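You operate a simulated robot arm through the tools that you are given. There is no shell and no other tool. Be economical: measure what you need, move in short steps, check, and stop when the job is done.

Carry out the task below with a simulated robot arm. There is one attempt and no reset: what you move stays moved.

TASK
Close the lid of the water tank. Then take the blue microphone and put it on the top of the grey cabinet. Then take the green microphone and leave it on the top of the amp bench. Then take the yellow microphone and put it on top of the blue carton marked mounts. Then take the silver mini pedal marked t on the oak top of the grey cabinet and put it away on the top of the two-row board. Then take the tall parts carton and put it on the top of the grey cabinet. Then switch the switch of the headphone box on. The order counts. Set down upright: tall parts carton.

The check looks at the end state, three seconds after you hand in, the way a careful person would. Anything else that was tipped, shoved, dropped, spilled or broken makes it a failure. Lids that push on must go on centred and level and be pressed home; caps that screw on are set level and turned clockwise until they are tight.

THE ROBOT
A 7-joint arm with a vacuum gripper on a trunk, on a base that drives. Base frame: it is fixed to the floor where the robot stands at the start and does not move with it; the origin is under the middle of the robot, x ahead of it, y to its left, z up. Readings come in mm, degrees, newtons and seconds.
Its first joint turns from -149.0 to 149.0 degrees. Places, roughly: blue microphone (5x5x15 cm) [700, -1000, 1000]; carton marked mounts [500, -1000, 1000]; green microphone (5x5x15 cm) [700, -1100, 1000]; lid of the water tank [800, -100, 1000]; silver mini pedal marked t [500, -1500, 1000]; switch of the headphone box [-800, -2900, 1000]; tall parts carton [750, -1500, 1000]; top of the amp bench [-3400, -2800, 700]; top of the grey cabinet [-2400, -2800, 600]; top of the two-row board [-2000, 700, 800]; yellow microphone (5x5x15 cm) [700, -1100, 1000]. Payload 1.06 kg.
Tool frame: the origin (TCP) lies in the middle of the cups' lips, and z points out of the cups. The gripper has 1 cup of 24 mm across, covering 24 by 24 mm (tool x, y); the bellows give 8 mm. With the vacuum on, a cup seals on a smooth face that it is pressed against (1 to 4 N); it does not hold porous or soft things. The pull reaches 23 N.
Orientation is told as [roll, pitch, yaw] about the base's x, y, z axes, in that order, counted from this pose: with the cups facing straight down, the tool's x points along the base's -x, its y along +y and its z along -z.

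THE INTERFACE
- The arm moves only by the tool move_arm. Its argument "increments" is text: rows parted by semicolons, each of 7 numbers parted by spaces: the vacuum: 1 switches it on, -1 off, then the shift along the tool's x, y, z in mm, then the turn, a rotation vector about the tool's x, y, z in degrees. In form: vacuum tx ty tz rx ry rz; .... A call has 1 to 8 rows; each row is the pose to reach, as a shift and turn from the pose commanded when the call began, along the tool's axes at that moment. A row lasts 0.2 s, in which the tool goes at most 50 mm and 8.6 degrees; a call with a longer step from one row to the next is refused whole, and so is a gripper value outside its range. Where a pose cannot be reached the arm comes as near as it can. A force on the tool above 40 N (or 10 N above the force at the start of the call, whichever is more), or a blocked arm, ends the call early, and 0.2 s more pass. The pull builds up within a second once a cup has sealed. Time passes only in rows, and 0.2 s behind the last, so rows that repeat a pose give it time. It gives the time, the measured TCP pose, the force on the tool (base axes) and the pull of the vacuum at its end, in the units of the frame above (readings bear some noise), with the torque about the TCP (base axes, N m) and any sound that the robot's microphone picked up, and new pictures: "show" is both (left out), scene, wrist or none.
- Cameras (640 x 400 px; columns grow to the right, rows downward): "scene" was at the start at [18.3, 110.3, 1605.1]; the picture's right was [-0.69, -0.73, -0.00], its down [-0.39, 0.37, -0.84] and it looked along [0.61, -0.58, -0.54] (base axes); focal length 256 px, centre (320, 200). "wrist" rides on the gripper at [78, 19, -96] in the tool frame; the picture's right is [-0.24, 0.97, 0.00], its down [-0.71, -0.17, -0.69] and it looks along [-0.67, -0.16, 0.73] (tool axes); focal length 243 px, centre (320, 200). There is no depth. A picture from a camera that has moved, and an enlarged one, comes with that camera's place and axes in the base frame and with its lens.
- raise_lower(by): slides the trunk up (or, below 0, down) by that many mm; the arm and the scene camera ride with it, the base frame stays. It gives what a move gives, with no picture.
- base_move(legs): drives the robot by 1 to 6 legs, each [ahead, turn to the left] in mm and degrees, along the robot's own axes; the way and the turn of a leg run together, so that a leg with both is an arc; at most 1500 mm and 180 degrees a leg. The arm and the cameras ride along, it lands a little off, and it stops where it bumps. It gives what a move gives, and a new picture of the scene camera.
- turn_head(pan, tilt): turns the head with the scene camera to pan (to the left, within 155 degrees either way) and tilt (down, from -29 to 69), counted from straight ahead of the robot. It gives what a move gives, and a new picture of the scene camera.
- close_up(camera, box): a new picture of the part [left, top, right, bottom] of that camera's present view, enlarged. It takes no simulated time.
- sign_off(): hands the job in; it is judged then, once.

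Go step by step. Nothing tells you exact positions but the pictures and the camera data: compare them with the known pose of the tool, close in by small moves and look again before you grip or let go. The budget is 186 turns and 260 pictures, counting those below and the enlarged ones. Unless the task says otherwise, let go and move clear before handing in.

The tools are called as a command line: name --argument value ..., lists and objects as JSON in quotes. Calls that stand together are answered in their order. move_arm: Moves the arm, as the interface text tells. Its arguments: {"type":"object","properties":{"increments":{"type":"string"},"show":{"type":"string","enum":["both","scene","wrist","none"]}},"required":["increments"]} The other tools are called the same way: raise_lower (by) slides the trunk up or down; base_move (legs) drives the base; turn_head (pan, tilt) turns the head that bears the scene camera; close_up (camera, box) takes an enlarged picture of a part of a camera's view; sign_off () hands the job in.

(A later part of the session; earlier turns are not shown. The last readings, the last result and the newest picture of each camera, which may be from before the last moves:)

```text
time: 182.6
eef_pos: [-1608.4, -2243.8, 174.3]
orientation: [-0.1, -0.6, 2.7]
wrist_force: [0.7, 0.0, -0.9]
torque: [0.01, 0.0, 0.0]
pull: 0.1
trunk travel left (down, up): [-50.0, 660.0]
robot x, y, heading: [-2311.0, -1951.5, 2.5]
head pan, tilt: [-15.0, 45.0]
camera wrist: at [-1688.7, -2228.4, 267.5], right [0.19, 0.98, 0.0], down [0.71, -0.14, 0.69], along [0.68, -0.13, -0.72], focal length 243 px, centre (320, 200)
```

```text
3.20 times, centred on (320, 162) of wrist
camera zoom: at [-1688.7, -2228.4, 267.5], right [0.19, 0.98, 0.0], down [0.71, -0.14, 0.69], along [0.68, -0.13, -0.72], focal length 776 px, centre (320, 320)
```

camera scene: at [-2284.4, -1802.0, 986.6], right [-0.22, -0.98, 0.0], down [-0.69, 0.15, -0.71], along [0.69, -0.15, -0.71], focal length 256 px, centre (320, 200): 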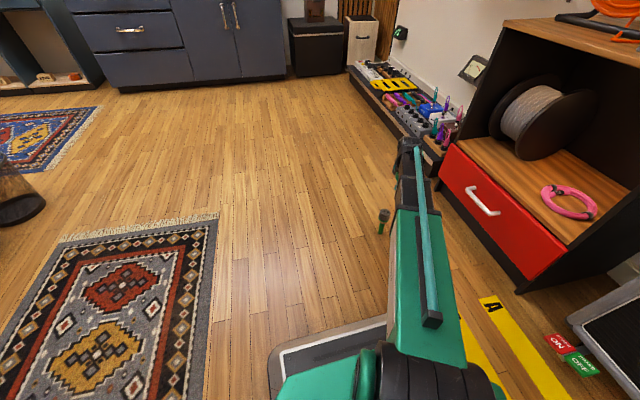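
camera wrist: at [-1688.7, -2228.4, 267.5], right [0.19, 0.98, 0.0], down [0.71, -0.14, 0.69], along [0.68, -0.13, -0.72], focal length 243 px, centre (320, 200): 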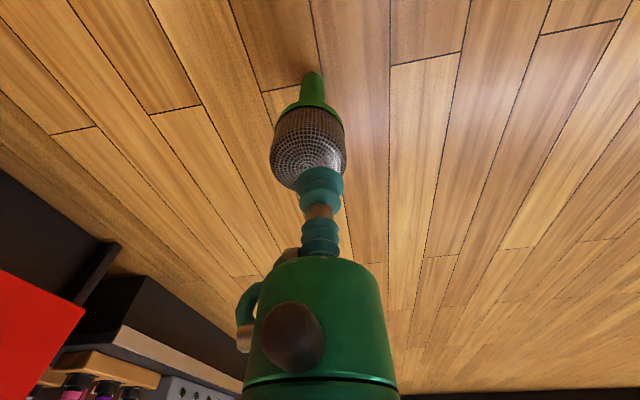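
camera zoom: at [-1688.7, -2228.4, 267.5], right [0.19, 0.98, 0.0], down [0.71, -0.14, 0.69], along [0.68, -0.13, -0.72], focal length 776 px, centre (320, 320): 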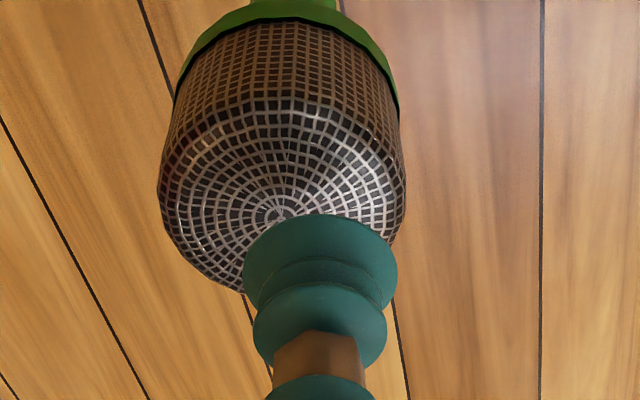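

The grille's apex is ~7 mm off the cup axis; correct that for a centred grip and press.

move_arm --increments "1 -1 -7 0 0 0 0; 1 -1 -7 12 0 0 0; 1 -1 -7 18 0 0 0; 1 -1 -7 18 0 0 0" --show "wrist"

close_up --camera "wrist" --box '[220, 100, 420, 225]'

```text
time: 183.6
eef_pos: [-1607.0, -2250.6, 155.8]
orientation: [-0.1, -0.6, 2.7]
wrist_force: [0.6, -0.1, 0.2]
torque: [0.01, 0.02, -0.03]
pull: 0.1
trunk travel left (down, up): [-50.0, 660.0]
robot x, y, heading: [-2308.8, -1955.2, 2.1]
head pan, tilt: [-15.0, 45.0]
camera wrist: at [-1687.6, -2235.3, 250.0], right [0.19, 0.98, 0.0], down [0.71, -0.14, 0.69], along [0.68, -0.13, -0.72], focal length 243 px, centre (320, 200)
```

wrist: 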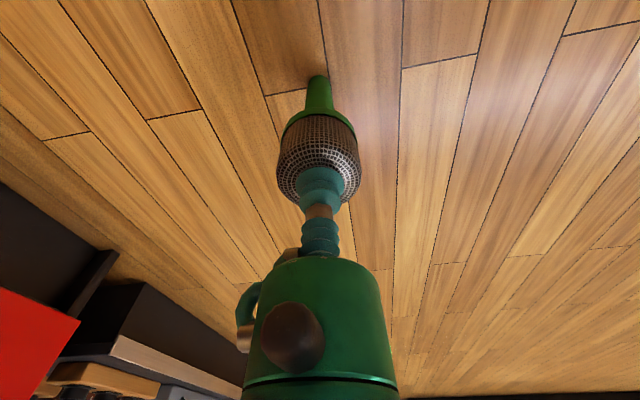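

```text
3.20 times, centred on (320, 162) of wrist
camera zoom: at [-1687.6, -2235.3, 250.0], right [0.19, 0.98, 0.0], down [0.71, -0.14, 0.69], along [0.68, -0.13, -0.72], focal length 776 px, centre (320, 320)
```

zoom: 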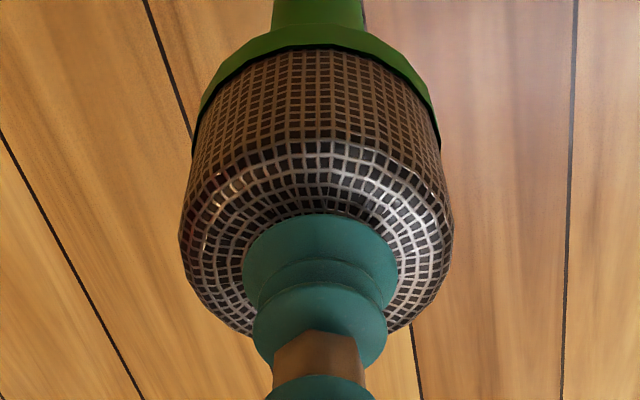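

Centred now. Press to seal.

move_arm --increments "1 0 0 4 0 0 0; 1 0 0 7 0 0 0; 1 0 0 9 0 0 0; 1 0 0 9 0 0 0; 1 0 0 9 0 0 0; 1 0 0 9 0 0 0" --show "none"

```text
time: 185.0
eef_pos: [-1609.3, -2251.1, 146.9]
orientation: [-0.1, -0.6, 2.7]
wrist_force: [-0.8, 2.3, 12.3]
torque: [0.06, 0.08, 0.0]
pull: 23.2
trunk travel left (down, up): [-50.0, 660.0]
robot x, y, heading: [-2310.9, -1955.8, 2.3]
head pan, tilt: [-15.0, 45.0]
```

move_arm --increments "1 0 0 -4 0 0 0; 1 0 0 -10 0 0 0; 1 0 0 -25 0 0 0; 1 0 0 -45 0 0 0; 1 0 0 -70 0 0 0; 1 0 0 -70 0 0 0" --show "none"

base_move --legs '[[-300, 0]]'

base_move --legs '[[-450, 0]]'

```text
time: 186.4
eef_pos: [-1609.2, -2251.4, 216.9]
orientation: [-0.1, -0.5, 2.7]
wrist_force: [-0.4, 0.6, -3.3]
torque: [-0.03, 0.02, 0.0]
pull: 22.8
trunk travel left (down, up): [-50.0, 660.0]
robot x, y, heading: [-2309.2, -1957.7, 2.3]
head pan, tilt: [-15.0, 45.0]
```

```text
time: 188.5
eef_pos: [-1915.6, -2262.9, 217.0]
orientation: [-0.1, -0.7, 2.8]
wrist_force: [0.1, 0.7, -2.7]
torque: [0.01, 0.02, -0.02]
pull: 23.0
trunk travel left (down, up): [-50.0, 660.0]
robot x, y, heading: [-2616.0, -1967.6, 2.3]
head pan, tilt: [-15.0, 45.0]
camera scene: at [-2590.9, -1814.5, 986.6], right [-0.22, -0.98, 0.0], down [-0.69, 0.15, -0.71], along [0.69, -0.15, -0.71], focal length 256 px, centre (320, 200)
```

scene: 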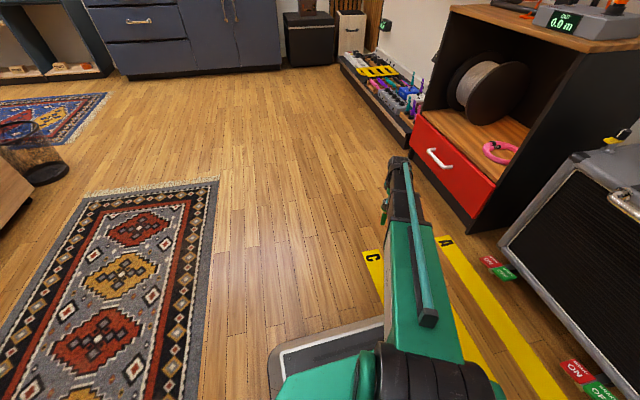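

```text
time: 191.2
eef_pos: [-2369.5, -2280.1, 216.8]
orientation: [-0.2, -0.5, 2.8]
wrist_force: [0.5, -0.4, -2.8]
torque: [0.01, 0.03, 0.01]
pull: 23.1
trunk travel left (down, up): [-50.0, 660.0]
robot x, y, heading: [-3068.5, -1983.6, 2.4]
head pan, tilt: [-15.0, 45.0]
camera scene: at [-3044.1, -1833.2, 986.6], right [-0.22, -0.98, 0.0], down [-0.69, 0.15, -0.71], along [0.69, -0.15, -0.71], focal length 256 px, centre (320, 200)
```

scene: 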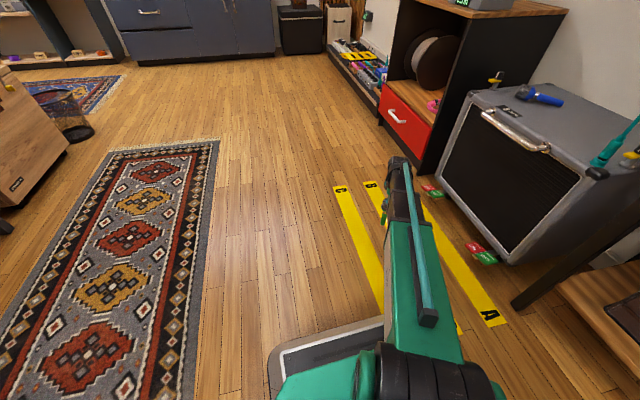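

Still firmly held. Raise arm and trunk before swinging to the amp bench.

move_arm --increments "1 0 0 -20 0 0 0; 1 0 0 -45 0 0 0; 1 0 0 -70 0 0 0; 1 0 0 -95 0 0 0; 1 0 0 -120 0 0 0; 1 0 0 -140 0 0 0; 1 0 0 -150 0 0 0; 1 0 0 -150 0 0 0" --show "none"

raise_lower --by 400

raise_lower --by 240

turn_head --pan -110 --tilt 38

```text
time: 193.0
eef_pos: [-2370.1, -2282.7, 367.6]
orientation: [-0.2, -0.5, 2.8]
wrist_force: [0.4, -0.3, -2.5]
torque: [-0.01, 0.03, 0.01]
pull: 23.2
trunk travel left (down, up): [-50.0, 660.0]
robot x, y, heading: [-3071.1, -1983.1, 2.5]
head pan, tilt: [-15.0, 45.0]
```

```text
time: 196.8
eef_pos: [-2369.0, -2281.6, 767.0]
orientation: [-0.1, -0.6, 3.0]
wrist_force: [-0.7, 0.4, -2.5]
torque: [0.0, 0.0, -0.03]
pull: 23.0
trunk travel left (down, up): [-450.0, 260.0]
robot x, y, heading: [-3071.4, -1987.3, 2.3]
head pan, tilt: [-15.0, 45.0]
```

```text
time: 199.3
eef_pos: [-2369.3, -2280.9, 1006.2]
orientation: [-0.1, -0.6, 2.7]
wrist_force: [0.3, -0.4, -1.6]
torque: [-0.01, 0.0, -0.02]
pull: 22.6
trunk travel left (down, up): [-690.0, 20.0]
robot x, y, heading: [-3067.0, -1985.1, 2.2]
head pan, tilt: [-15.0, 45.0]
```

```text
time: 201.0
eef_pos: [-2371.6, -2281.8, 1008.3]
orientation: [-0.1, -0.6, 2.8]
wrist_force: [-0.3, -0.3, -3.4]
torque: [-0.02, 0.02, -0.04]
pull: 23.2
trunk travel left (down, up): [-690.0, 20.0]
robot x, y, heading: [-3071.3, -1988.7, 2.6]
head pan, tilt: [-110.0, 38.0]
camera scene: at [-3149.5, -1897.8, 1636.9], right [-0.95, 0.3, 0.0], down [0.19, 0.59, -0.79], along [-0.24, -0.75, -0.62], focal length 256 px, centre (320, 200)
```

scene: 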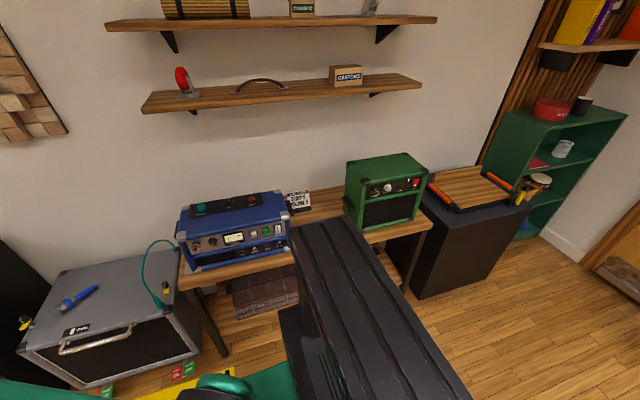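

The gap between the blue and green amps centres on about (-3460,-2810). Reverse 200 mm more for reach, then swing with the arm.

base_move --legs '[[-200, 0]]'

close_up --camera "scene" --box '[180, 140, 440, 300]'

```text
time: 202.6
eef_pos: [-2573.6, -2289.3, 1006.7]
orientation: [-0.1, -0.6, 2.7]
wrist_force: [0.4, 0.0, -2.7]
torque: [0.0, 0.0, -0.02]
pull: 23.0
trunk travel left (down, up): [-690.0, 20.0]
robot x, y, heading: [-3271.6, -1996.0, 2.4]
head pan, tilt: [-110.0, 38.0]
camera scene: at [-3353.6, -1906.3, 1636.8], right [-0.95, 0.3, 0.0], down [0.19, 0.59, -0.79], along [-0.24, -0.75, -0.62], focal length 256 px, centre (320, 200)
```

scene: 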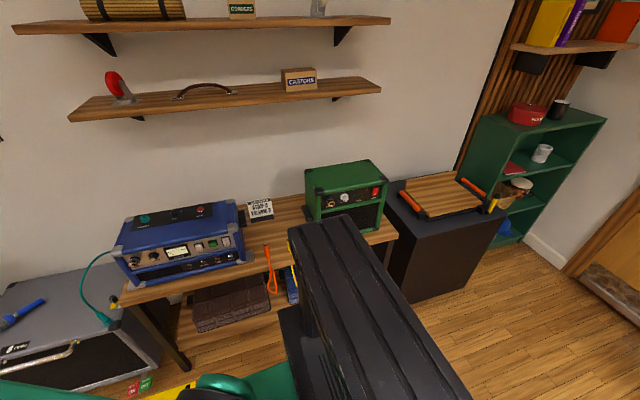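

```text
2.46 times, centred on (310, 220) of scene
camera zoom: at [-3353.6, -1906.3, 1636.8], right [-0.95, 0.3, 0.0], down [0.19, 0.59, -0.79], along [-0.24, -0.75, -0.62], focal length 630 px, centre (345, 151)
```

zoom: 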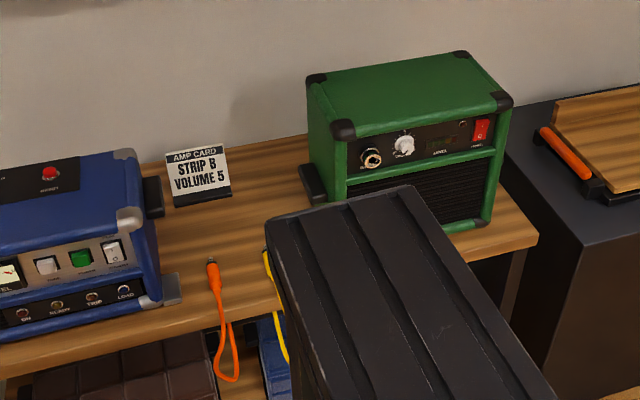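

Gap is clear with the target near (-3470,-2860). Pull in radially, then arc clockwise slowly with the arm.

move_arm --increments "1 12 6 0 0 0 0; 1 26 12 0 0 0 0; 1 42 20 0 0 0 0; 1 58 28 0 0 0 0; 1 72 34 0 0 0 0; 1 72 34 0 0 0 0" --show "none"

move_arm --increments "1 13.3 -26.4 0 0 0 2.5; 1 27.7 -52.2 0 0 0 5; 1 43.2 -77.3 0 0 0 7.5; 1 59.9 -101.8 0 0 0 10; 1 77.4 -125.4 0 0 0 12.5; 1 96.2 -148.3 0 0 0 15; 1 115.8 -170.4 0 0 0 17.5; 1 136.3 -191.5 0 0 0 20" --show "none"

```text
time: 204.0
eef_pos: [-2645.7, -2257.8, 1005.1]
orientation: [-0.2, -0.6, 2.8]
wrist_force: [0.1, 0.1, -3.7]
torque: [-0.01, 0.02, 0.0]
pull: 23.4
trunk travel left (down, up): [-690.0, 20.0]
robot x, y, heading: [-3272.1, -1996.8, 2.6]
head pan, tilt: [-110.0, 38.0]
```

```text
time: 205.8
eef_pos: [-2774.8, -2457.1, 1005.1]
orientation: [0.0, -0.6, -17.2]
wrist_force: [-0.8, 0.2, -3.5]
torque: [0.03, 0.02, 0.01]
pull: 23.2
trunk travel left (down, up): [-690.0, 20.0]
robot x, y, heading: [-3272.4, -1994.4, 2.5]
head pan, tilt: [-110.0, 38.0]
```

move_arm --increments "1 13.3 -26.4 0 0 0 2.5; 1 27.7 -52.2 0 0 0 5; 1 43.2 -77.3 0 0 0 7.5; 1 59.9 -101.8 0 0 0 10; 1 77.4 -125.4 0 0 0 12.5; 1 96.2 -148.3 0 0 0 15; 1 115.8 -170.4 0 0 0 17.5; 1 136.3 -191.5 0 0 0 20" --show "none"

move_arm --increments "1 13.3 -26.4 0 0 0 2.5; 1 27.7 -52.2 0 0 0 5; 1 43.2 -77.3 0 0 0 7.5; 1 59.9 -101.8 0 0 0 10; 1 77.4 -125.4 0 0 0 12.5; 1 96.2 -148.3 0 0 0 15; 1 115.8 -170.4 0 0 0 17.5; 1 136.3 -191.5 0 0 0 20" --show "scene"

```text
time: 207.6
eef_pos: [-2959.8, -2599.8, 1004.0]
orientation: [0.3, -0.5, -37.2]
wrist_force: [0.1, -0.8, -2.3]
torque: [0.0, 0.03, 0.02]
pull: 22.9
trunk travel left (down, up): [-690.0, 20.0]
robot x, y, heading: [-3271.1, -1991.7, 2.5]
head pan, tilt: [-110.0, 38.0]
```

```text
time: 209.4
eef_pos: [-3186.9, -2671.6, 1003.0]
orientation: [0.5, -0.5, -57.3]
wrist_force: [0.0, 0.3, -0.4]
torque: [-0.01, 0.02, -0.02]
pull: 0.1
trunk travel left (down, up): [-690.0, 20.0]
robot x, y, heading: [-3272.4, -1998.2, 2.4]
head pan, tilt: [-110.0, 38.0]
camera scene: at [-3352.9, -1906.4, 1636.9], right [-0.95, 0.3, 0.0], down [0.19, 0.59, -0.79], along [-0.24, -0.75, -0.62], focal length 256 px, centre (320, 200)
```

scene: 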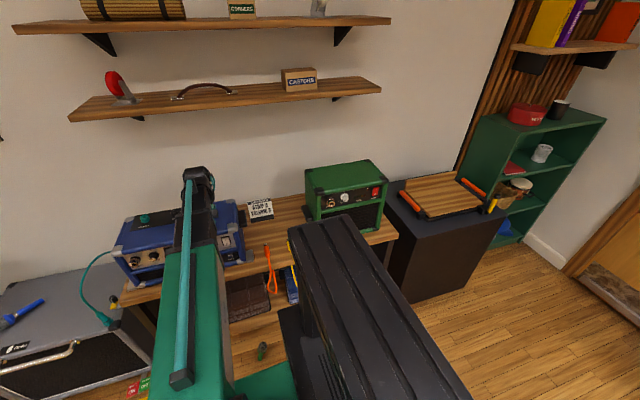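

It fell again and once more stands upright on the floor, now right in front of the amp bench near (-3230,-2560). I'll relocate it and this time do a short, quick, yaw-free transfer. First pull the tool back above it.

move_arm --increments "-1 29 7 0 0 0 0; -1 58 14 0 0 0 0; -1 87 21 0 0 0 0; -1 116 27 0 0 0 0; -1 116 27 0 0 0 0" --show "none"

raise_lower --by -400

close_up --camera "wrist" --box '[0, 0, 640, 400]'

close_up --camera "scene" --box '[160, 160, 400, 400]'

```text
time: 210.6
eef_pos: [-3223.8, -2556.6, 1000.4]
orientation: [0.5, -0.3, -57.1]
wrist_force: [-0.2, -1.3, -0.4]
torque: [0.0, -0.02, 0.03]
pull: 0.0
trunk travel left (down, up): [-690.0, 20.0]
robot x, y, heading: [-3272.4, -1992.9, 2.5]
head pan, tilt: [-110.0, 38.0]
```

```text
time: 214.5
eef_pos: [-3223.8, -2556.1, 601.0]
orientation: [0.4, -0.3, -57.2]
wrist_force: [-0.4, 0.5, 0.3]
torque: [-0.03, 0.0, -0.03]
pull: 0.2
trunk travel left (down, up): [-290.0, 420.0]
robot x, y, heading: [-3275.7, -1994.6, 2.4]
head pan, tilt: [-110.0, 38.0]
```

```text
1.00 times, centred on (320, 200) of wrist (not enlarged: the box is as wide or as high as the picture)
camera zoom: at [-3251.7, -2480.9, 695.5], right [0.94, 0.33, 0.01], down [0.23, -0.69, 0.69], along [0.23, -0.65, -0.73], focal length 243 px, centre (320, 200)
```

zoom: 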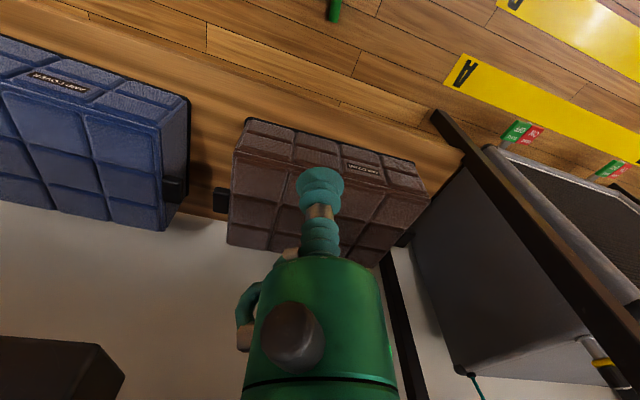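

```text
1.67 times, centred on (280, 280) of scene
camera zoom: at [-3352.6, -1906.3, 1236.9], right [-0.95, 0.3, 0.0], down [0.19, 0.59, -0.79], along [-0.24, -0.75, -0.62], focal length 427 px, centre (387, 67)
```

zoom: 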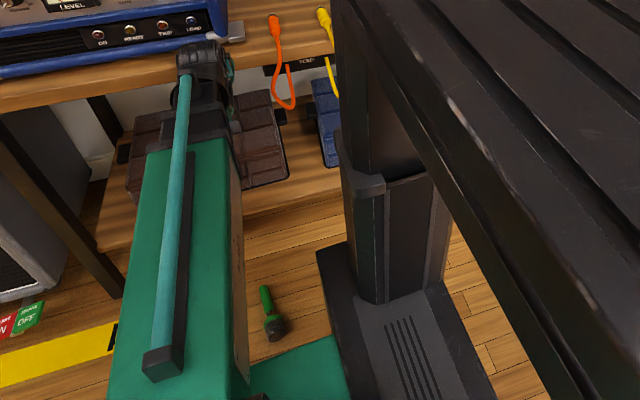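

The mic now lies on its side, head near (-3215,-2416), too close to the base. Reverse 450 mm to get it in reach.

base_move --legs '[[-450, 0]]'

turn_head --pan -45 --tilt 45

```text
time: 217.2
eef_pos: [-3666.9, -2575.0, 601.5]
orientation: [0.6, -0.3, -57.2]
wrist_force: [0.1, -0.2, 0.6]
torque: [-0.04, -0.01, 0.01]
pull: 0.0
trunk travel left (down, up): [-290.0, 420.0]
robot x, y, heading: [-3710.9, -2014.4, 2.2]
head pan, tilt: [-110.0, 38.0]
camera scene: at [-3792.9, -1924.2, 1236.9], right [-0.95, 0.3, 0.0], down [0.19, 0.59, -0.79], along [-0.24, -0.75, -0.62], focal length 256 px, centre (320, 200)
```

scene: 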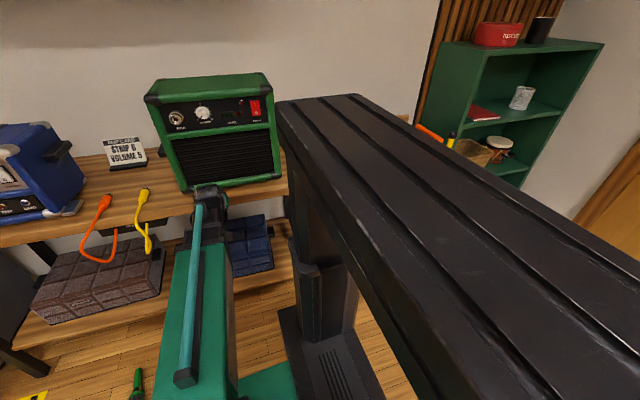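

```text
time: 218.5
eef_pos: [-3665.5, -2574.4, 600.5]
orientation: [0.5, -0.3, -57.2]
wrist_force: [0.6, 0.1, 0.1]
torque: [0.01, 0.05, 0.02]
pull: 0.1
trunk travel left (down, up): [-290.0, 420.0]
robot x, y, heading: [-3713.8, -2012.4, 2.6]
head pan, tilt: [-45.0, 45.0]
camera scene: at [-3707.0, -1897.2, 1226.6], right [-0.68, -0.73, 0.0], down [-0.52, 0.48, -0.71], along [0.52, -0.48, -0.71], focal length 256 px, centre (320, 200)
```

scene: 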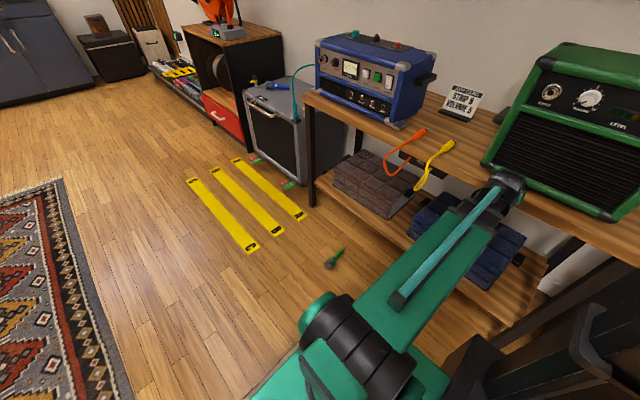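

Mic head at ≈(-3212,-2411). Swing the arm over it and lower the trunk.

move_arm --increments "-1 -11 47 0 0 0 0; -1 -22 94 0 0 0 0; -1 -33 141 0 0 0 0; -1 -44 188 0 0 0 0; -1 -55 235 0 0 0 0; -1 -66 282 0 0 0 0; -1 -77 329 0 0 0 0; -1 -88 376 0 0 0 0" --show "none"

move_arm --increments "-1 -11 40 0 0 0 -5; -1 -22 80 0 0 0 -11; -1 -22 94 0 0 0 -17; -1 -22 94 0 0 0 -23; -1 -22 94 0 0 0 -29; -1 -22 94 0 0 0 -35; -1 -22 94 0 0 0 -41; -1 -22 94 0 0 0 -45" --show "none"

raise_lower --by -250

close_up --camera "wrist" --box '[0, 0, 640, 400]'

```text
time: 220.3
eef_pos: [-3301.7, -2446.5, 605.9]
orientation: [0.4, -0.2, -57.4]
wrist_force: [0.5, -0.5, 0.2]
torque: [0.02, 0.0, 0.0]
pull: 0.0
trunk travel left (down, up): [-290.0, 420.0]
robot x, y, heading: [-3709.6, -2009.1, 2.3]
head pan, tilt: [-45.0, 45.0]
```

```text
time: 222.1
eef_pos: [-3210.8, -2413.5, 605.0]
orientation: [0.2, -0.5, -12.2]
wrist_force: [-0.7, -0.2, -0.1]
torque: [-0.03, 0.01, 0.04]
pull: 0.0
trunk travel left (down, up): [-290.0, 420.0]
robot x, y, heading: [-3715.4, -2013.8, 2.3]
head pan, tilt: [-45.0, 45.0]
```

```text
time: 224.7
eef_pos: [-3209.8, -2412.7, 355.1]
orientation: [0.1, -0.5, -12.3]
wrist_force: [0.4, -0.4, -0.3]
torque: [0.01, 0.0, -0.01]
pull: 0.1
trunk travel left (down, up): [-40.0, 670.0]
robot x, y, heading: [-3712.9, -2011.7, 2.5]
head pan, tilt: [-45.0, 45.0]
```

```text
1.00 times, centred on (320, 200) of wrist (not enlarged: the box is as wide or as high as the picture)
camera zoom: at [-3284.5, -2378.4, 449.3], right [0.44, 0.9, 0.0], down [0.65, -0.32, 0.69], along [0.62, -0.3, -0.72], focal length 243 px, centre (320, 200)
```

zoom: 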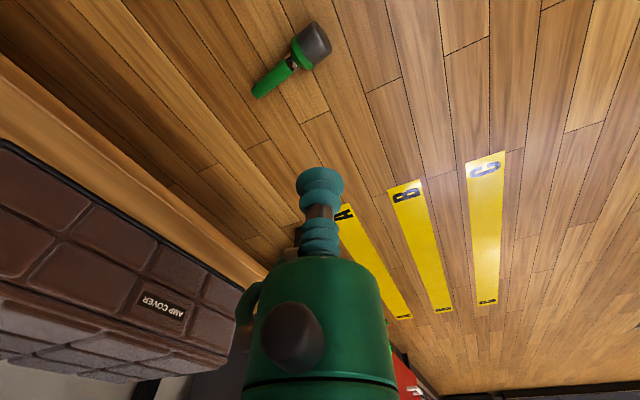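

move_arm --increments "-1 2 -12 45 0 0 0; -1 2 -12 90 0 0 0; -1 2 -12 135 0 0 0; -1 2 -12 180 0 0 0; -1 2 -12 225 0 0 0; -1 2 -12 250 0 0 0; -1 2 -12 250 0 0 0" --show "none"

close_up --camera "wrist" --box '[200, 50, 440, 200]'

```text
time: 226.3
eef_pos: [-3213.8, -2427.4, 104.3]
orientation: [0.1, -0.6, -12.3]
wrist_force: [-0.3, 0.0, -0.1]
torque: [0.02, 0.02, -0.04]
pull: 0.0
trunk travel left (down, up): [-40.0, 670.0]
robot x, y, heading: [-3715.2, -2013.4, 2.4]
head pan, tilt: [-45.0, 45.0]
```

```text
2.67 times, centred on (320, 125) of wrist
camera zoom: at [-3286.6, -2391.6, 198.1], right [0.44, 0.9, 0.0], down [0.65, -0.32, 0.69], along [0.62, -0.3, -0.72], focal length 647 px, centre (320, 400)
```

zoom: 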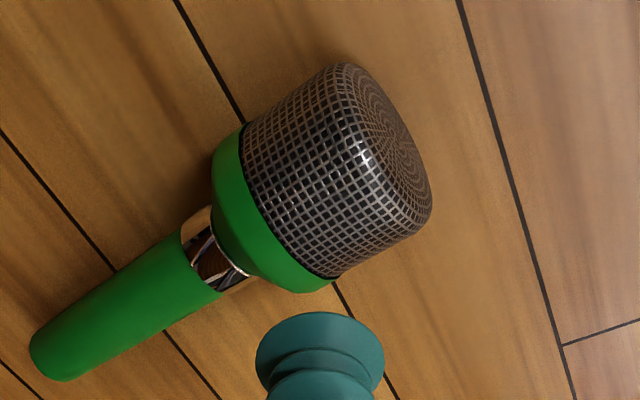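

Head's top line ≈ (-3214,-2418). Press there.

move_arm --increments "1 2 9 0 0 0 0; 1 2 9 25 0 0 0; 1 2 9 45 0 0 0; 1 2 9 50 0 0 0; 1 2 9 54 0 0 0; 1 2 9 56 0 0 0; 1 2 9 56 0 0 0; 1 2 9 56 0 0 0" --show "wrist"

```text
time: 228.1
eef_pos: [-3212.1, -2414.7, 49.7]
orientation: [0.1, -0.6, -12.2]
wrist_force: [-0.3, 3.5, 3.2]
torque: [0.15, 0.11, -0.04]
pull: 22.3
trunk travel left (down, up): [-40.0, 670.0]
robot x, y, heading: [-3715.7, -2013.4, 2.5]
head pan, tilt: [-45.0, 45.0]
camera wrist: at [-3286.2, -2380.8, 143.4], right [0.44, 0.9, 0.0], down [0.65, -0.32, 0.69], along [0.62, -0.3, -0.72], focal length 243 px, centre (320, 200)
```

wrist: 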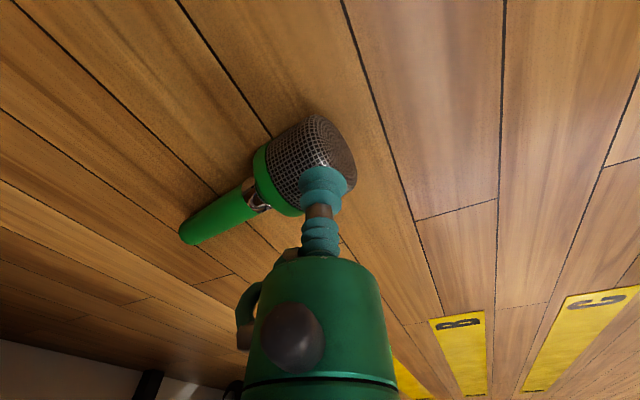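

Held by the side. Lift quickly and transfer to the amp bench.

move_arm --increments "1 0 0 -20 0 0 0; 1 0 0 -60 0 0 0; 1 0 0 -105 0 0 0; 1 0 0 -150 0 0 0; 1 0 0 -200 0 0 0; 1 0 0 -250 0 0 0; 1 0 0 -300 0 0 0; 1 0 0 -350 0 0 0" --show "none"

raise_lower --by 400

move_arm --increments "1 5 -20 -40 0 0 0; 1 20 -60 -60 0 0 0; 1 36 -103 -60 0 0 0; 1 52 -146 -60 0 0 0; 1 68 -190 -60 0 0 0; 1 84 -235 -60 0 0 0; 1 100 -280 -60 0 0 0; 1 116 -325 -60 0 0 0"

```text
time: 229.9
eef_pos: [-3216.6, -2414.8, 398.7]
orientation: [0.1, -0.5, -12.3]
wrist_force: [0.0, 0.4, -3.0]
torque: [0.25, 0.02, -0.03]
pull: 22.8
trunk travel left (down, up): [-40.0, 670.0]
robot x, y, heading: [-3712.5, -2012.0, 2.5]
head pan, tilt: [-45.0, 45.0]
```

```text
time: 233.7
eef_pos: [-3215.3, -2413.8, 799.6]
orientation: [0.1, -0.6, -12.3]
wrist_force: [0.2, 1.1, -2.8]
torque: [0.24, 0.05, -0.01]
pull: 23.5
trunk travel left (down, up): [-440.0, 270.0]
robot x, y, heading: [-3714.9, -2013.2, 2.4]
head pan, tilt: [-45.0, 45.0]
```

```text
time: 235.5
eef_pos: [-3400.5, -2706.9, 856.8]
orientation: [0.1, -0.7, -12.3]
wrist_force: [0.0, 0.2, 0.8]
torque: [0.0, -0.02, -0.01]
pull: 0.0
trunk travel left (down, up): [-440.0, 270.0]
robot x, y, heading: [-3713.4, -2013.1, 2.2]
head pan, tilt: [-45.0, 45.0]
camera scene: at [-3706.9, -1897.3, 1376.6], right [-0.68, -0.73, 0.0], down [-0.52, 0.48, -0.71], along [0.52, -0.48, -0.71], focal length 256 px, centre (320, 200)
camera wrist: at [-3474.4, -2671.5, 951.5], right [0.44, 0.9, 0.0], down [0.65, -0.32, 0.69], along [0.62, -0.3, -0.72], focal length 243 px, centre (320, 200)
```

scene: 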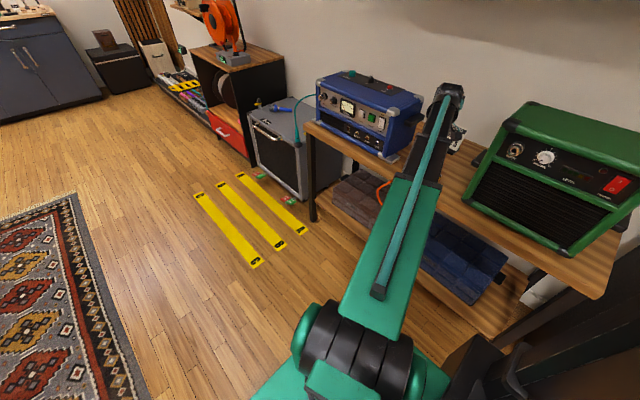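
wrist: 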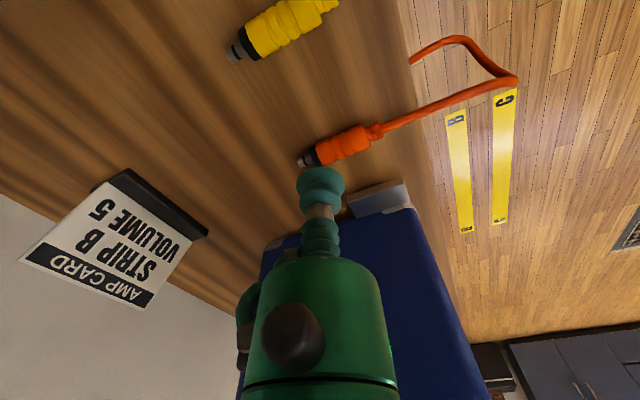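

Lost again — likely its tail clipped the amp's corner. I look for the mic.

close_up --camera "scene" --box '[220, 60, 540, 340]'

turn_head --pan -70 --tilt 55

```text
1.43 times, centred on (380, 200) of scene
camera zoom: at [-3706.9, -1897.3, 1376.6], right [-0.68, -0.73, 0.0], down [-0.52, 0.48, -0.71], along [0.52, -0.48, -0.71], focal length 366 px, centre (234, 200)
```

zoom: 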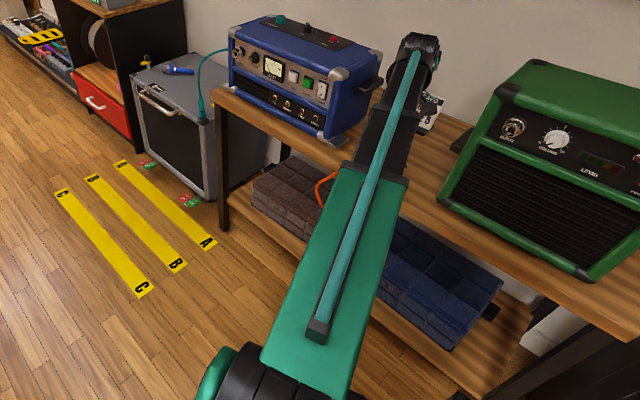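

```text
time: 236.4
eef_pos: [-3400.2, -2705.5, 857.0]
orientation: [0.1, -0.6, -12.3]
wrist_force: [0.3, -1.6, 0.3]
torque: [-0.01, 0.05, -0.01]
pull: 0.1
trunk travel left (down, up): [-440.0, 270.0]
robot x, y, heading: [-3711.1, -2010.5, 2.4]
head pan, tilt: [-70.0, 55.0]
camera scene: at [-3739.3, -1908.8, 1363.2], right [-0.93, -0.38, 0.0], down [-0.31, 0.76, -0.57], along [0.22, -0.53, -0.82], focal length 256 px, centre (320, 200)
```

scene: 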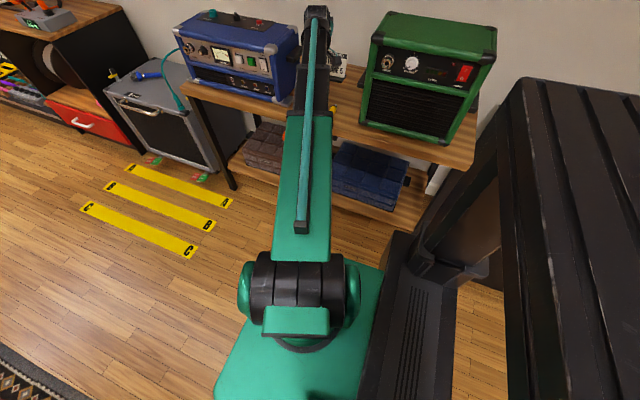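

move_arm --increments "-1 -16 45 0 0 0 0; -1 -32 90 0 0 0 0; -1 -48 135 0 0 0 0; -1 -64 180 0 0 0 0; -1 -80 225 0 0 0 0; -1 -100 265 0 0 0 0; -1 -116 310 0 0 0 0; -1 -120 350 0 0 0 0" --show "scene"

close_up --camera "scene" --box '[180, 40, 440, 260]'

close_up --camera "wrist" --box '[0, 0, 640, 400]'

```text
time: 238.2
eef_pos: [-3205.0, -2388.5, 859.3]
orientation: [0.1, -0.6, -12.4]
wrist_force: [0.5, -1.3, -0.9]
torque: [0.05, -0.01, 0.0]
pull: 0.0
trunk travel left (down, up): [-440.0, 270.0]
robot x, y, heading: [-3707.8, -2014.3, 2.0]
head pan, tilt: [-70.0, 55.0]
camera scene: at [-3739.4, -1908.7, 1363.2], right [-0.93, -0.38, 0.0], down [-0.31, 0.76, -0.57], along [0.22, -0.53, -0.82], focal length 256 px, centre (320, 200)
```

scene: 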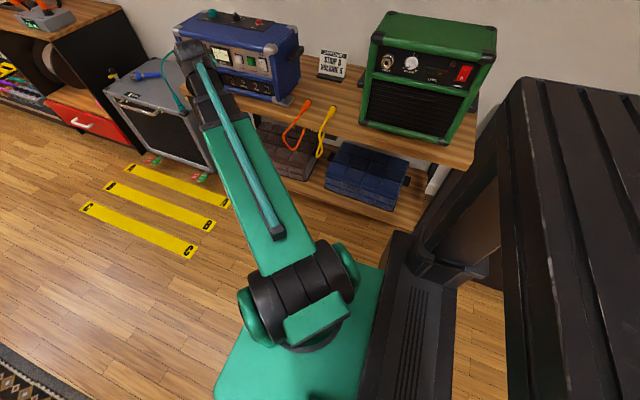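

```text
1.82 times, centred on (310, 150) of scene
camera zoom: at [-3739.4, -1908.7, 1363.2], right [-0.93, -0.38, 0.0], down [-0.31, 0.76, -0.57], along [0.22, -0.53, -0.82], focal length 466 px, centre (338, 291)
```

zoom: 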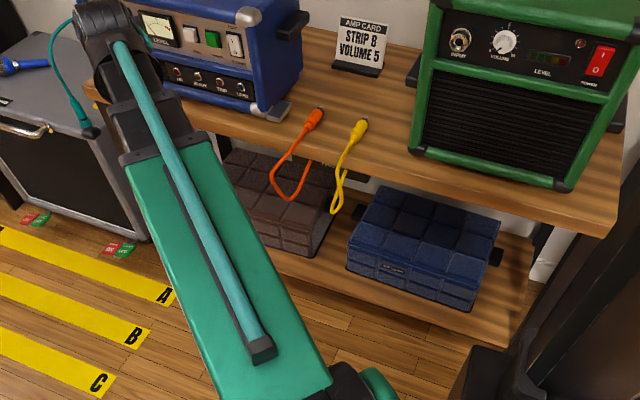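

```text
1.00 times, centred on (320, 200) of wrist (not enlarged: the box is as wide or as high as the picture)
camera zoom: at [-3279.2, -2353.4, 953.1], right [0.44, 0.9, 0.0], down [0.65, -0.32, 0.69], along [0.62, -0.3, -0.72], focal length 243 px, centre (320, 200)
```

zoom: 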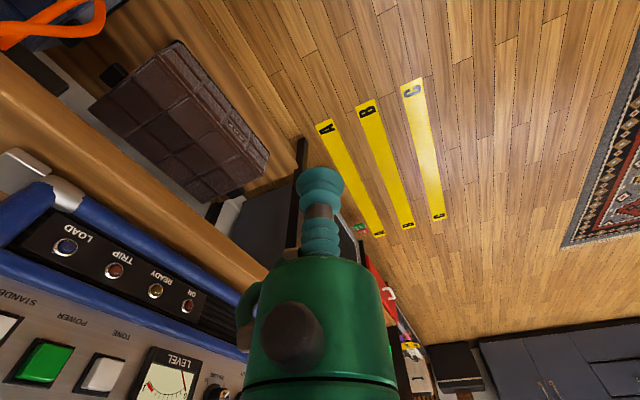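

Not visible yet; it may be on the floor beneath the arm. Swing the arm left and look down.

move_arm --increments "-1 -20 45 0 0 0 -4; -1 -40 90 0 0 0 -8; -1 -55 135 0 0 0 -12; -1 -70 180 0 0 0 -16; -1 -80 225 0 0 0 -20; -1 -90 270 0 0 0 -24; -1 -95 315 0 0 0 -28; -1 -95 360 0 0 0 -32" --show "scene"

```text
time: 240.0
eef_pos: [-3038.0, -2058.7, 858.0]
orientation: [-0.2, -0.5, 19.9]
wrist_force: [0.7, 0.0, -0.2]
torque: [0.02, -0.01, 0.03]
pull: 0.0
trunk travel left (down, up): [-440.0, 270.0]
robot x, y, heading: [-3711.4, -2010.7, 2.3]
head pan, tilt: [-70.0, 55.0]
camera scene: at [-3739.3, -1908.7, 1363.2], right [-0.93, -0.38, 0.0], down [-0.31, 0.76, -0.57], along [0.22, -0.53, -0.82], focal length 256 px, centre (320, 200)
```

scene: 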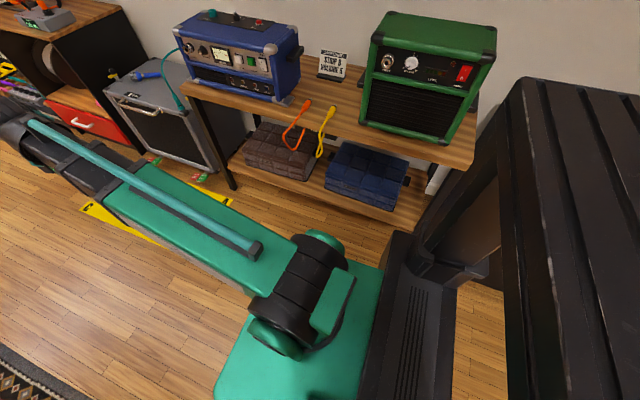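

close_up --camera "scene" --box '[200, 80, 440, 260]'

turn_head --pan -40 --tilt 50

turn_head --pan -110 --tilt 60

```text
2.22 times, centred on (320, 170) of scene
camera zoom: at [-3739.3, -1908.7, 1363.2], right [-0.93, -0.38, 0.0], down [-0.31, 0.76, -0.57], along [0.22, -0.53, -0.82], focal length 569 px, centre (320, 267)
```

zoom: 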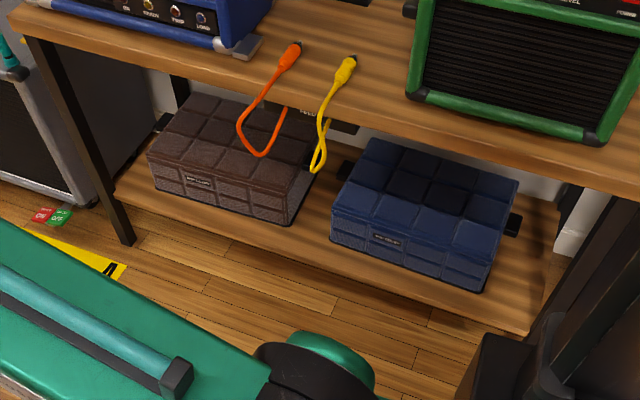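

```text
time: 241.0
eef_pos: [-3038.0, -2058.6, 858.9]
orientation: [-0.3, -0.5, 19.6]
wrist_force: [-0.3, 1.0, 0.7]
torque: [-0.04, -0.01, 0.02]
pull: 0.1
trunk travel left (down, up): [-440.0, 270.0]
robot x, y, heading: [-3713.0, -2012.7, 2.3]
head pan, tilt: [-40.0, 50.0]
camera scene: at [-3705.8, -1889.1, 1369.7], right [-0.61, -0.79, 0.0], down [-0.61, 0.47, -0.64], along [0.51, -0.39, -0.77], focal length 256 px, centre (320, 200)
```

scene: 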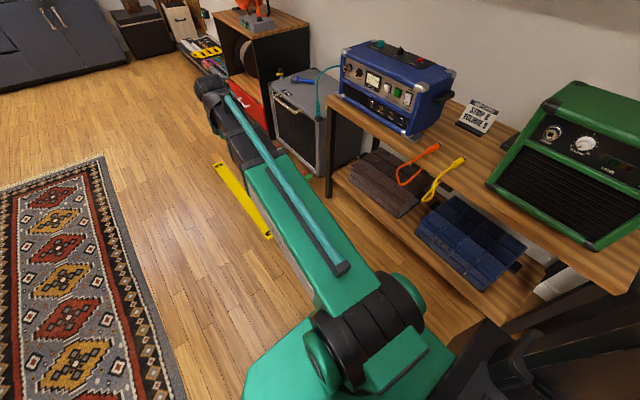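

```text
time: 242.4
eef_pos: [-3039.2, -2060.1, 858.0]
orientation: [-0.2, -0.4, 19.7]
wrist_force: [-0.5, -0.1, 0.3]
torque: [0.01, -0.01, 0.0]
pull: 0.0
trunk travel left (down, up): [-440.0, 270.0]
robot x, y, heading: [-3711.0, -2010.3, 2.2]
head pan, tilt: [-110.0, 60.0]
camera scene: at [-3786.9, -1905.4, 1357.2], right [-0.95, 0.3, 0.0], down [0.26, 0.82, -0.5], along [-0.15, -0.48, -0.87], focal length 256 px, centre (320, 200)
```

scene: 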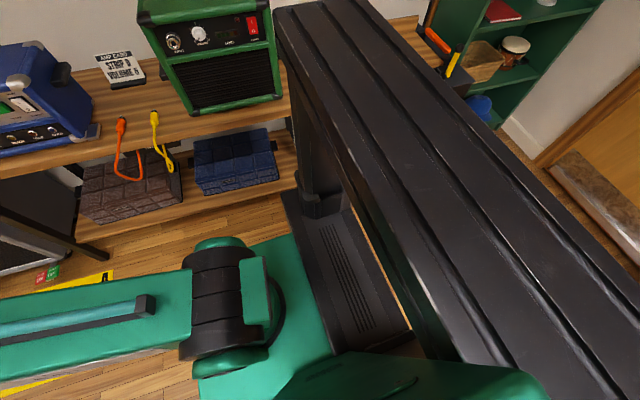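

close_up --camera "wrist" --box '[0, 0, 640, 400]'

turn_head --pan -20 --tilt 60

```text
1.00 times, centred on (320, 200) of wrist (not enlarged: the box is as wide or as high as the picture)
camera zoom: at [-3119.3, -2068.1, 952.3], right [-0.11, 0.99, 0.0], down [0.72, 0.08, 0.69], along [0.69, 0.07, -0.72], focal length 243 px, centre (320, 200)
```

zoom: 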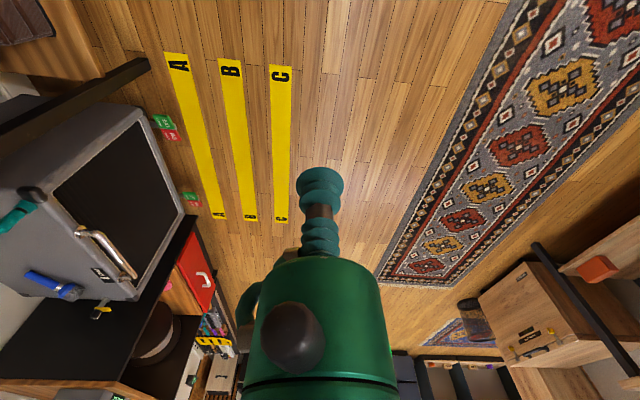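

```text
time: 244.0
eef_pos: [-3038.2, -2059.4, 858.3]
orientation: [-0.2, -0.5, 19.7]
wrist_force: [0.7, -0.1, 0.2]
torque: [0.02, 0.0, -0.01]
pull: 0.0
trunk travel left (down, up): [-440.0, 270.0]
robot x, y, heading: [-3711.7, -2014.0, 2.2]
head pan, tilt: [-20.0, 60.0]
camera scene: at [-3703.2, -1862.2, 1357.1], right [-0.31, -0.95, 0.0], down [-0.82, 0.26, -0.5], along [0.48, -0.15, -0.87], focal length 256 px, centre (320, 200)
```

scene: 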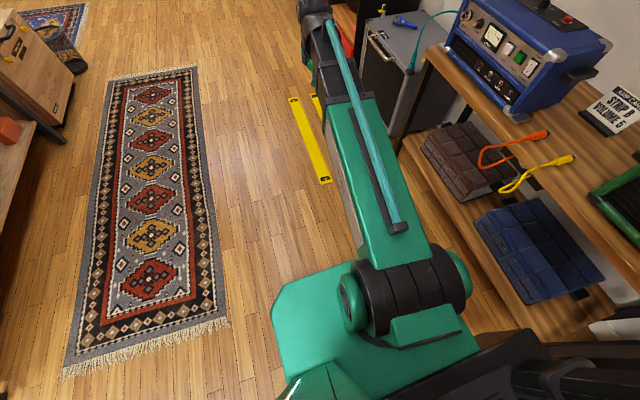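

move_arm --increments "-1 -17.4 43.7 0 0 0 -4; -1 -31.7 88.6 0 0 0 -8; -1 -42.9 134.3 0 0 0 -12; -1 -50.9 180.7 0 0 0 -16; -1 -55.6 227.7 0 0 0 -20; -1 -56.9 274.7 0 0 0 -24; -1 -55.1 321.8 0 0 0 -28; -1 -49.9 368.5 0 0 0 -32" --show "scene"

turn_head --pan -70 --tilt 50

```text
time: 245.8
eef_pos: [-3112.8, -1693.8, 861.7]
orientation: [-0.5, -0.3, 51.6]
wrist_force: [0.3, 0.0, -0.3]
torque: [0.02, -0.02, 0.02]
pull: 0.0
trunk travel left (down, up): [-440.0, 270.0]
robot x, y, heading: [-3713.8, -2012.4, 2.4]
head pan, tilt: [-20.0, 60.0]
camera scene: at [-3703.1, -1862.1, 1357.1], right [-0.3, -0.95, 0.0], down [-0.82, 0.26, -0.5], along [0.48, -0.15, -0.87], focal length 256 px, centre (320, 200)
```

scene: 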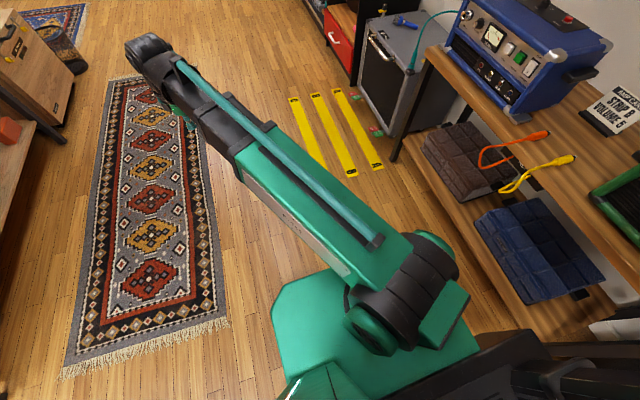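

```text
time: 247.0
eef_pos: [-3112.4, -1695.8, 862.4]
orientation: [-0.5, -0.3, 51.7]
wrist_force: [-0.1, 0.1, 1.0]
torque: [0.01, 0.0, -0.03]
pull: 0.0
trunk travel left (down, up): [-440.0, 270.0]
robot x, y, heading: [-3713.2, -2007.3, 2.5]
head pan, tilt: [-70.0, 50.0]
camera scene: at [-3737.4, -1913.0, 1369.7], right [-0.93, -0.38, 0.0], down [-0.29, 0.71, -0.64], along [0.24, -0.59, -0.77], focal length 256 px, centre (320, 200)
```

scene: 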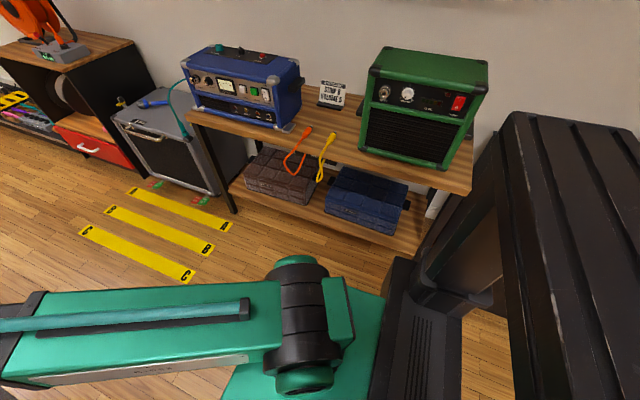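

Still hidden; I drive ahead 800 mm to look back at the bench from another side.

base_move --legs '[[800, 0]]'

turn_head --pan -130 --tilt 40

```text
time: 251.3
eef_pos: [-2314.4, -1646.1, 863.1]
orientation: [-0.6, -0.3, 52.6]
wrist_force: [-0.4, -0.6, -0.4]
torque: [0.02, 0.02, -0.02]
pull: 0.1
trunk travel left (down, up): [-440.0, 270.0]
robot x, y, heading: [-2911.3, -1971.6, 2.9]
head pan, tilt: [-70.0, 50.0]
camera scene: at [-2935.5, -1875.1, 1369.7], right [-0.92, -0.39, 0.0], down [-0.3, 0.7, -0.64], along [0.25, -0.59, -0.77], focal length 256 px, centre (320, 200)
```

scene: 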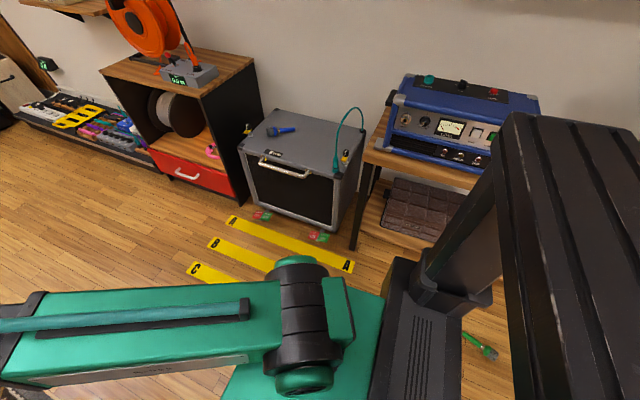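

```text
time: 252.6
eef_pos: [-2314.0, -1647.0, 862.4]
orientation: [-0.4, -0.3, 52.7]
wrist_force: [0.1, -0.2, 0.0]
torque: [0.02, -0.03, 0.0]
pull: 0.1
trunk travel left (down, up): [-440.0, 270.0]
robot x, y, heading: [-2911.7, -1974.4, 3.4]
head pan, tilt: [-130.0, 40.0]
camera scene: at [-3016.7, -1872.4, 1383.9], right [-0.8, 0.6, 0.0], down [0.38, 0.52, -0.77], along [-0.46, -0.61, -0.64], focal length 256 px, centre (320, 200)
```

scene: 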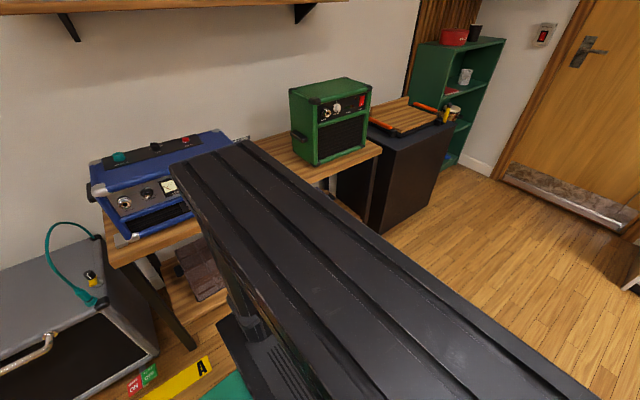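

Found: the green mic lies at head (-3566,-2382), tail (-3461,-2417). I'll square up facing the amp bench so that pick, forward drive and place are all straight.

base_move --legs '[[0, -23], [-626, 0], [0, -70]]'

turn_head --pan 0 --tilt 50

```text
time: 260.4
eef_pos: [-3200.8, -2375.5, 861.7]
orientation: [-0.4, -0.3, -40.2]
wrist_force: [0.2, 0.9, 0.6]
torque: [-0.02, -0.01, 0.0]
pull: 0.1
trunk travel left (down, up): [-440.0, 270.0]
robot x, y, heading: [-3498.3, -1765.9, -89.7]
head pan, tilt: [-130.0, 40.0]
camera scene: at [-3394.0, -1662.4, 1383.9], right [0.64, 0.77, 0.0], down [0.5, -0.41, -0.77], along [-0.59, 0.49, -0.64], focal length 256 px, centre (320, 200)
```

scene: 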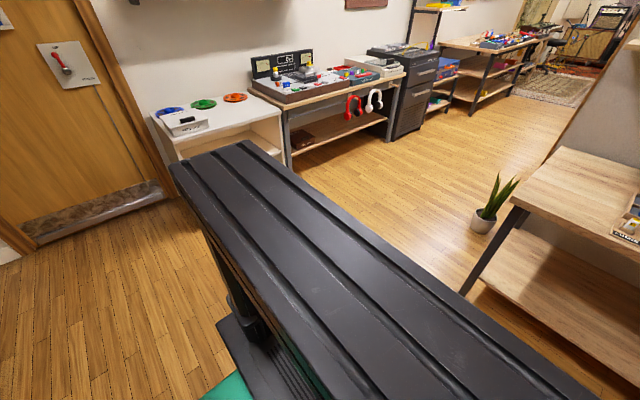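

```text
time: 262.5
eef_pos: [-3198.6, -2374.7, 862.2]
orientation: [-0.4, -0.3, -40.2]
wrist_force: [-0.5, 0.4, 0.7]
torque: [0.02, 0.02, 0.0]
pull: 0.2
trunk travel left (down, up): [-440.0, 270.0]
robot x, y, heading: [-3497.6, -1763.2, -89.5]
head pan, tilt: [0.0, 50.0]
camera scene: at [-3328.0, -1793.6, 1369.7], right [-1.0, -0.01, 0.0], down [0.0, 0.77, -0.64], along [0.0, -0.64, -0.77], focal length 256 px, centre (320, 200)
```

scene: 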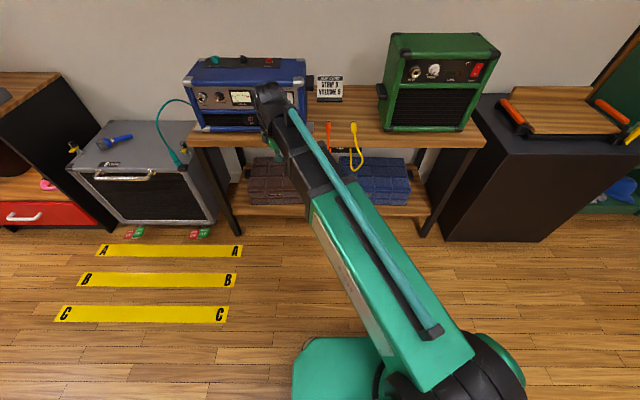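

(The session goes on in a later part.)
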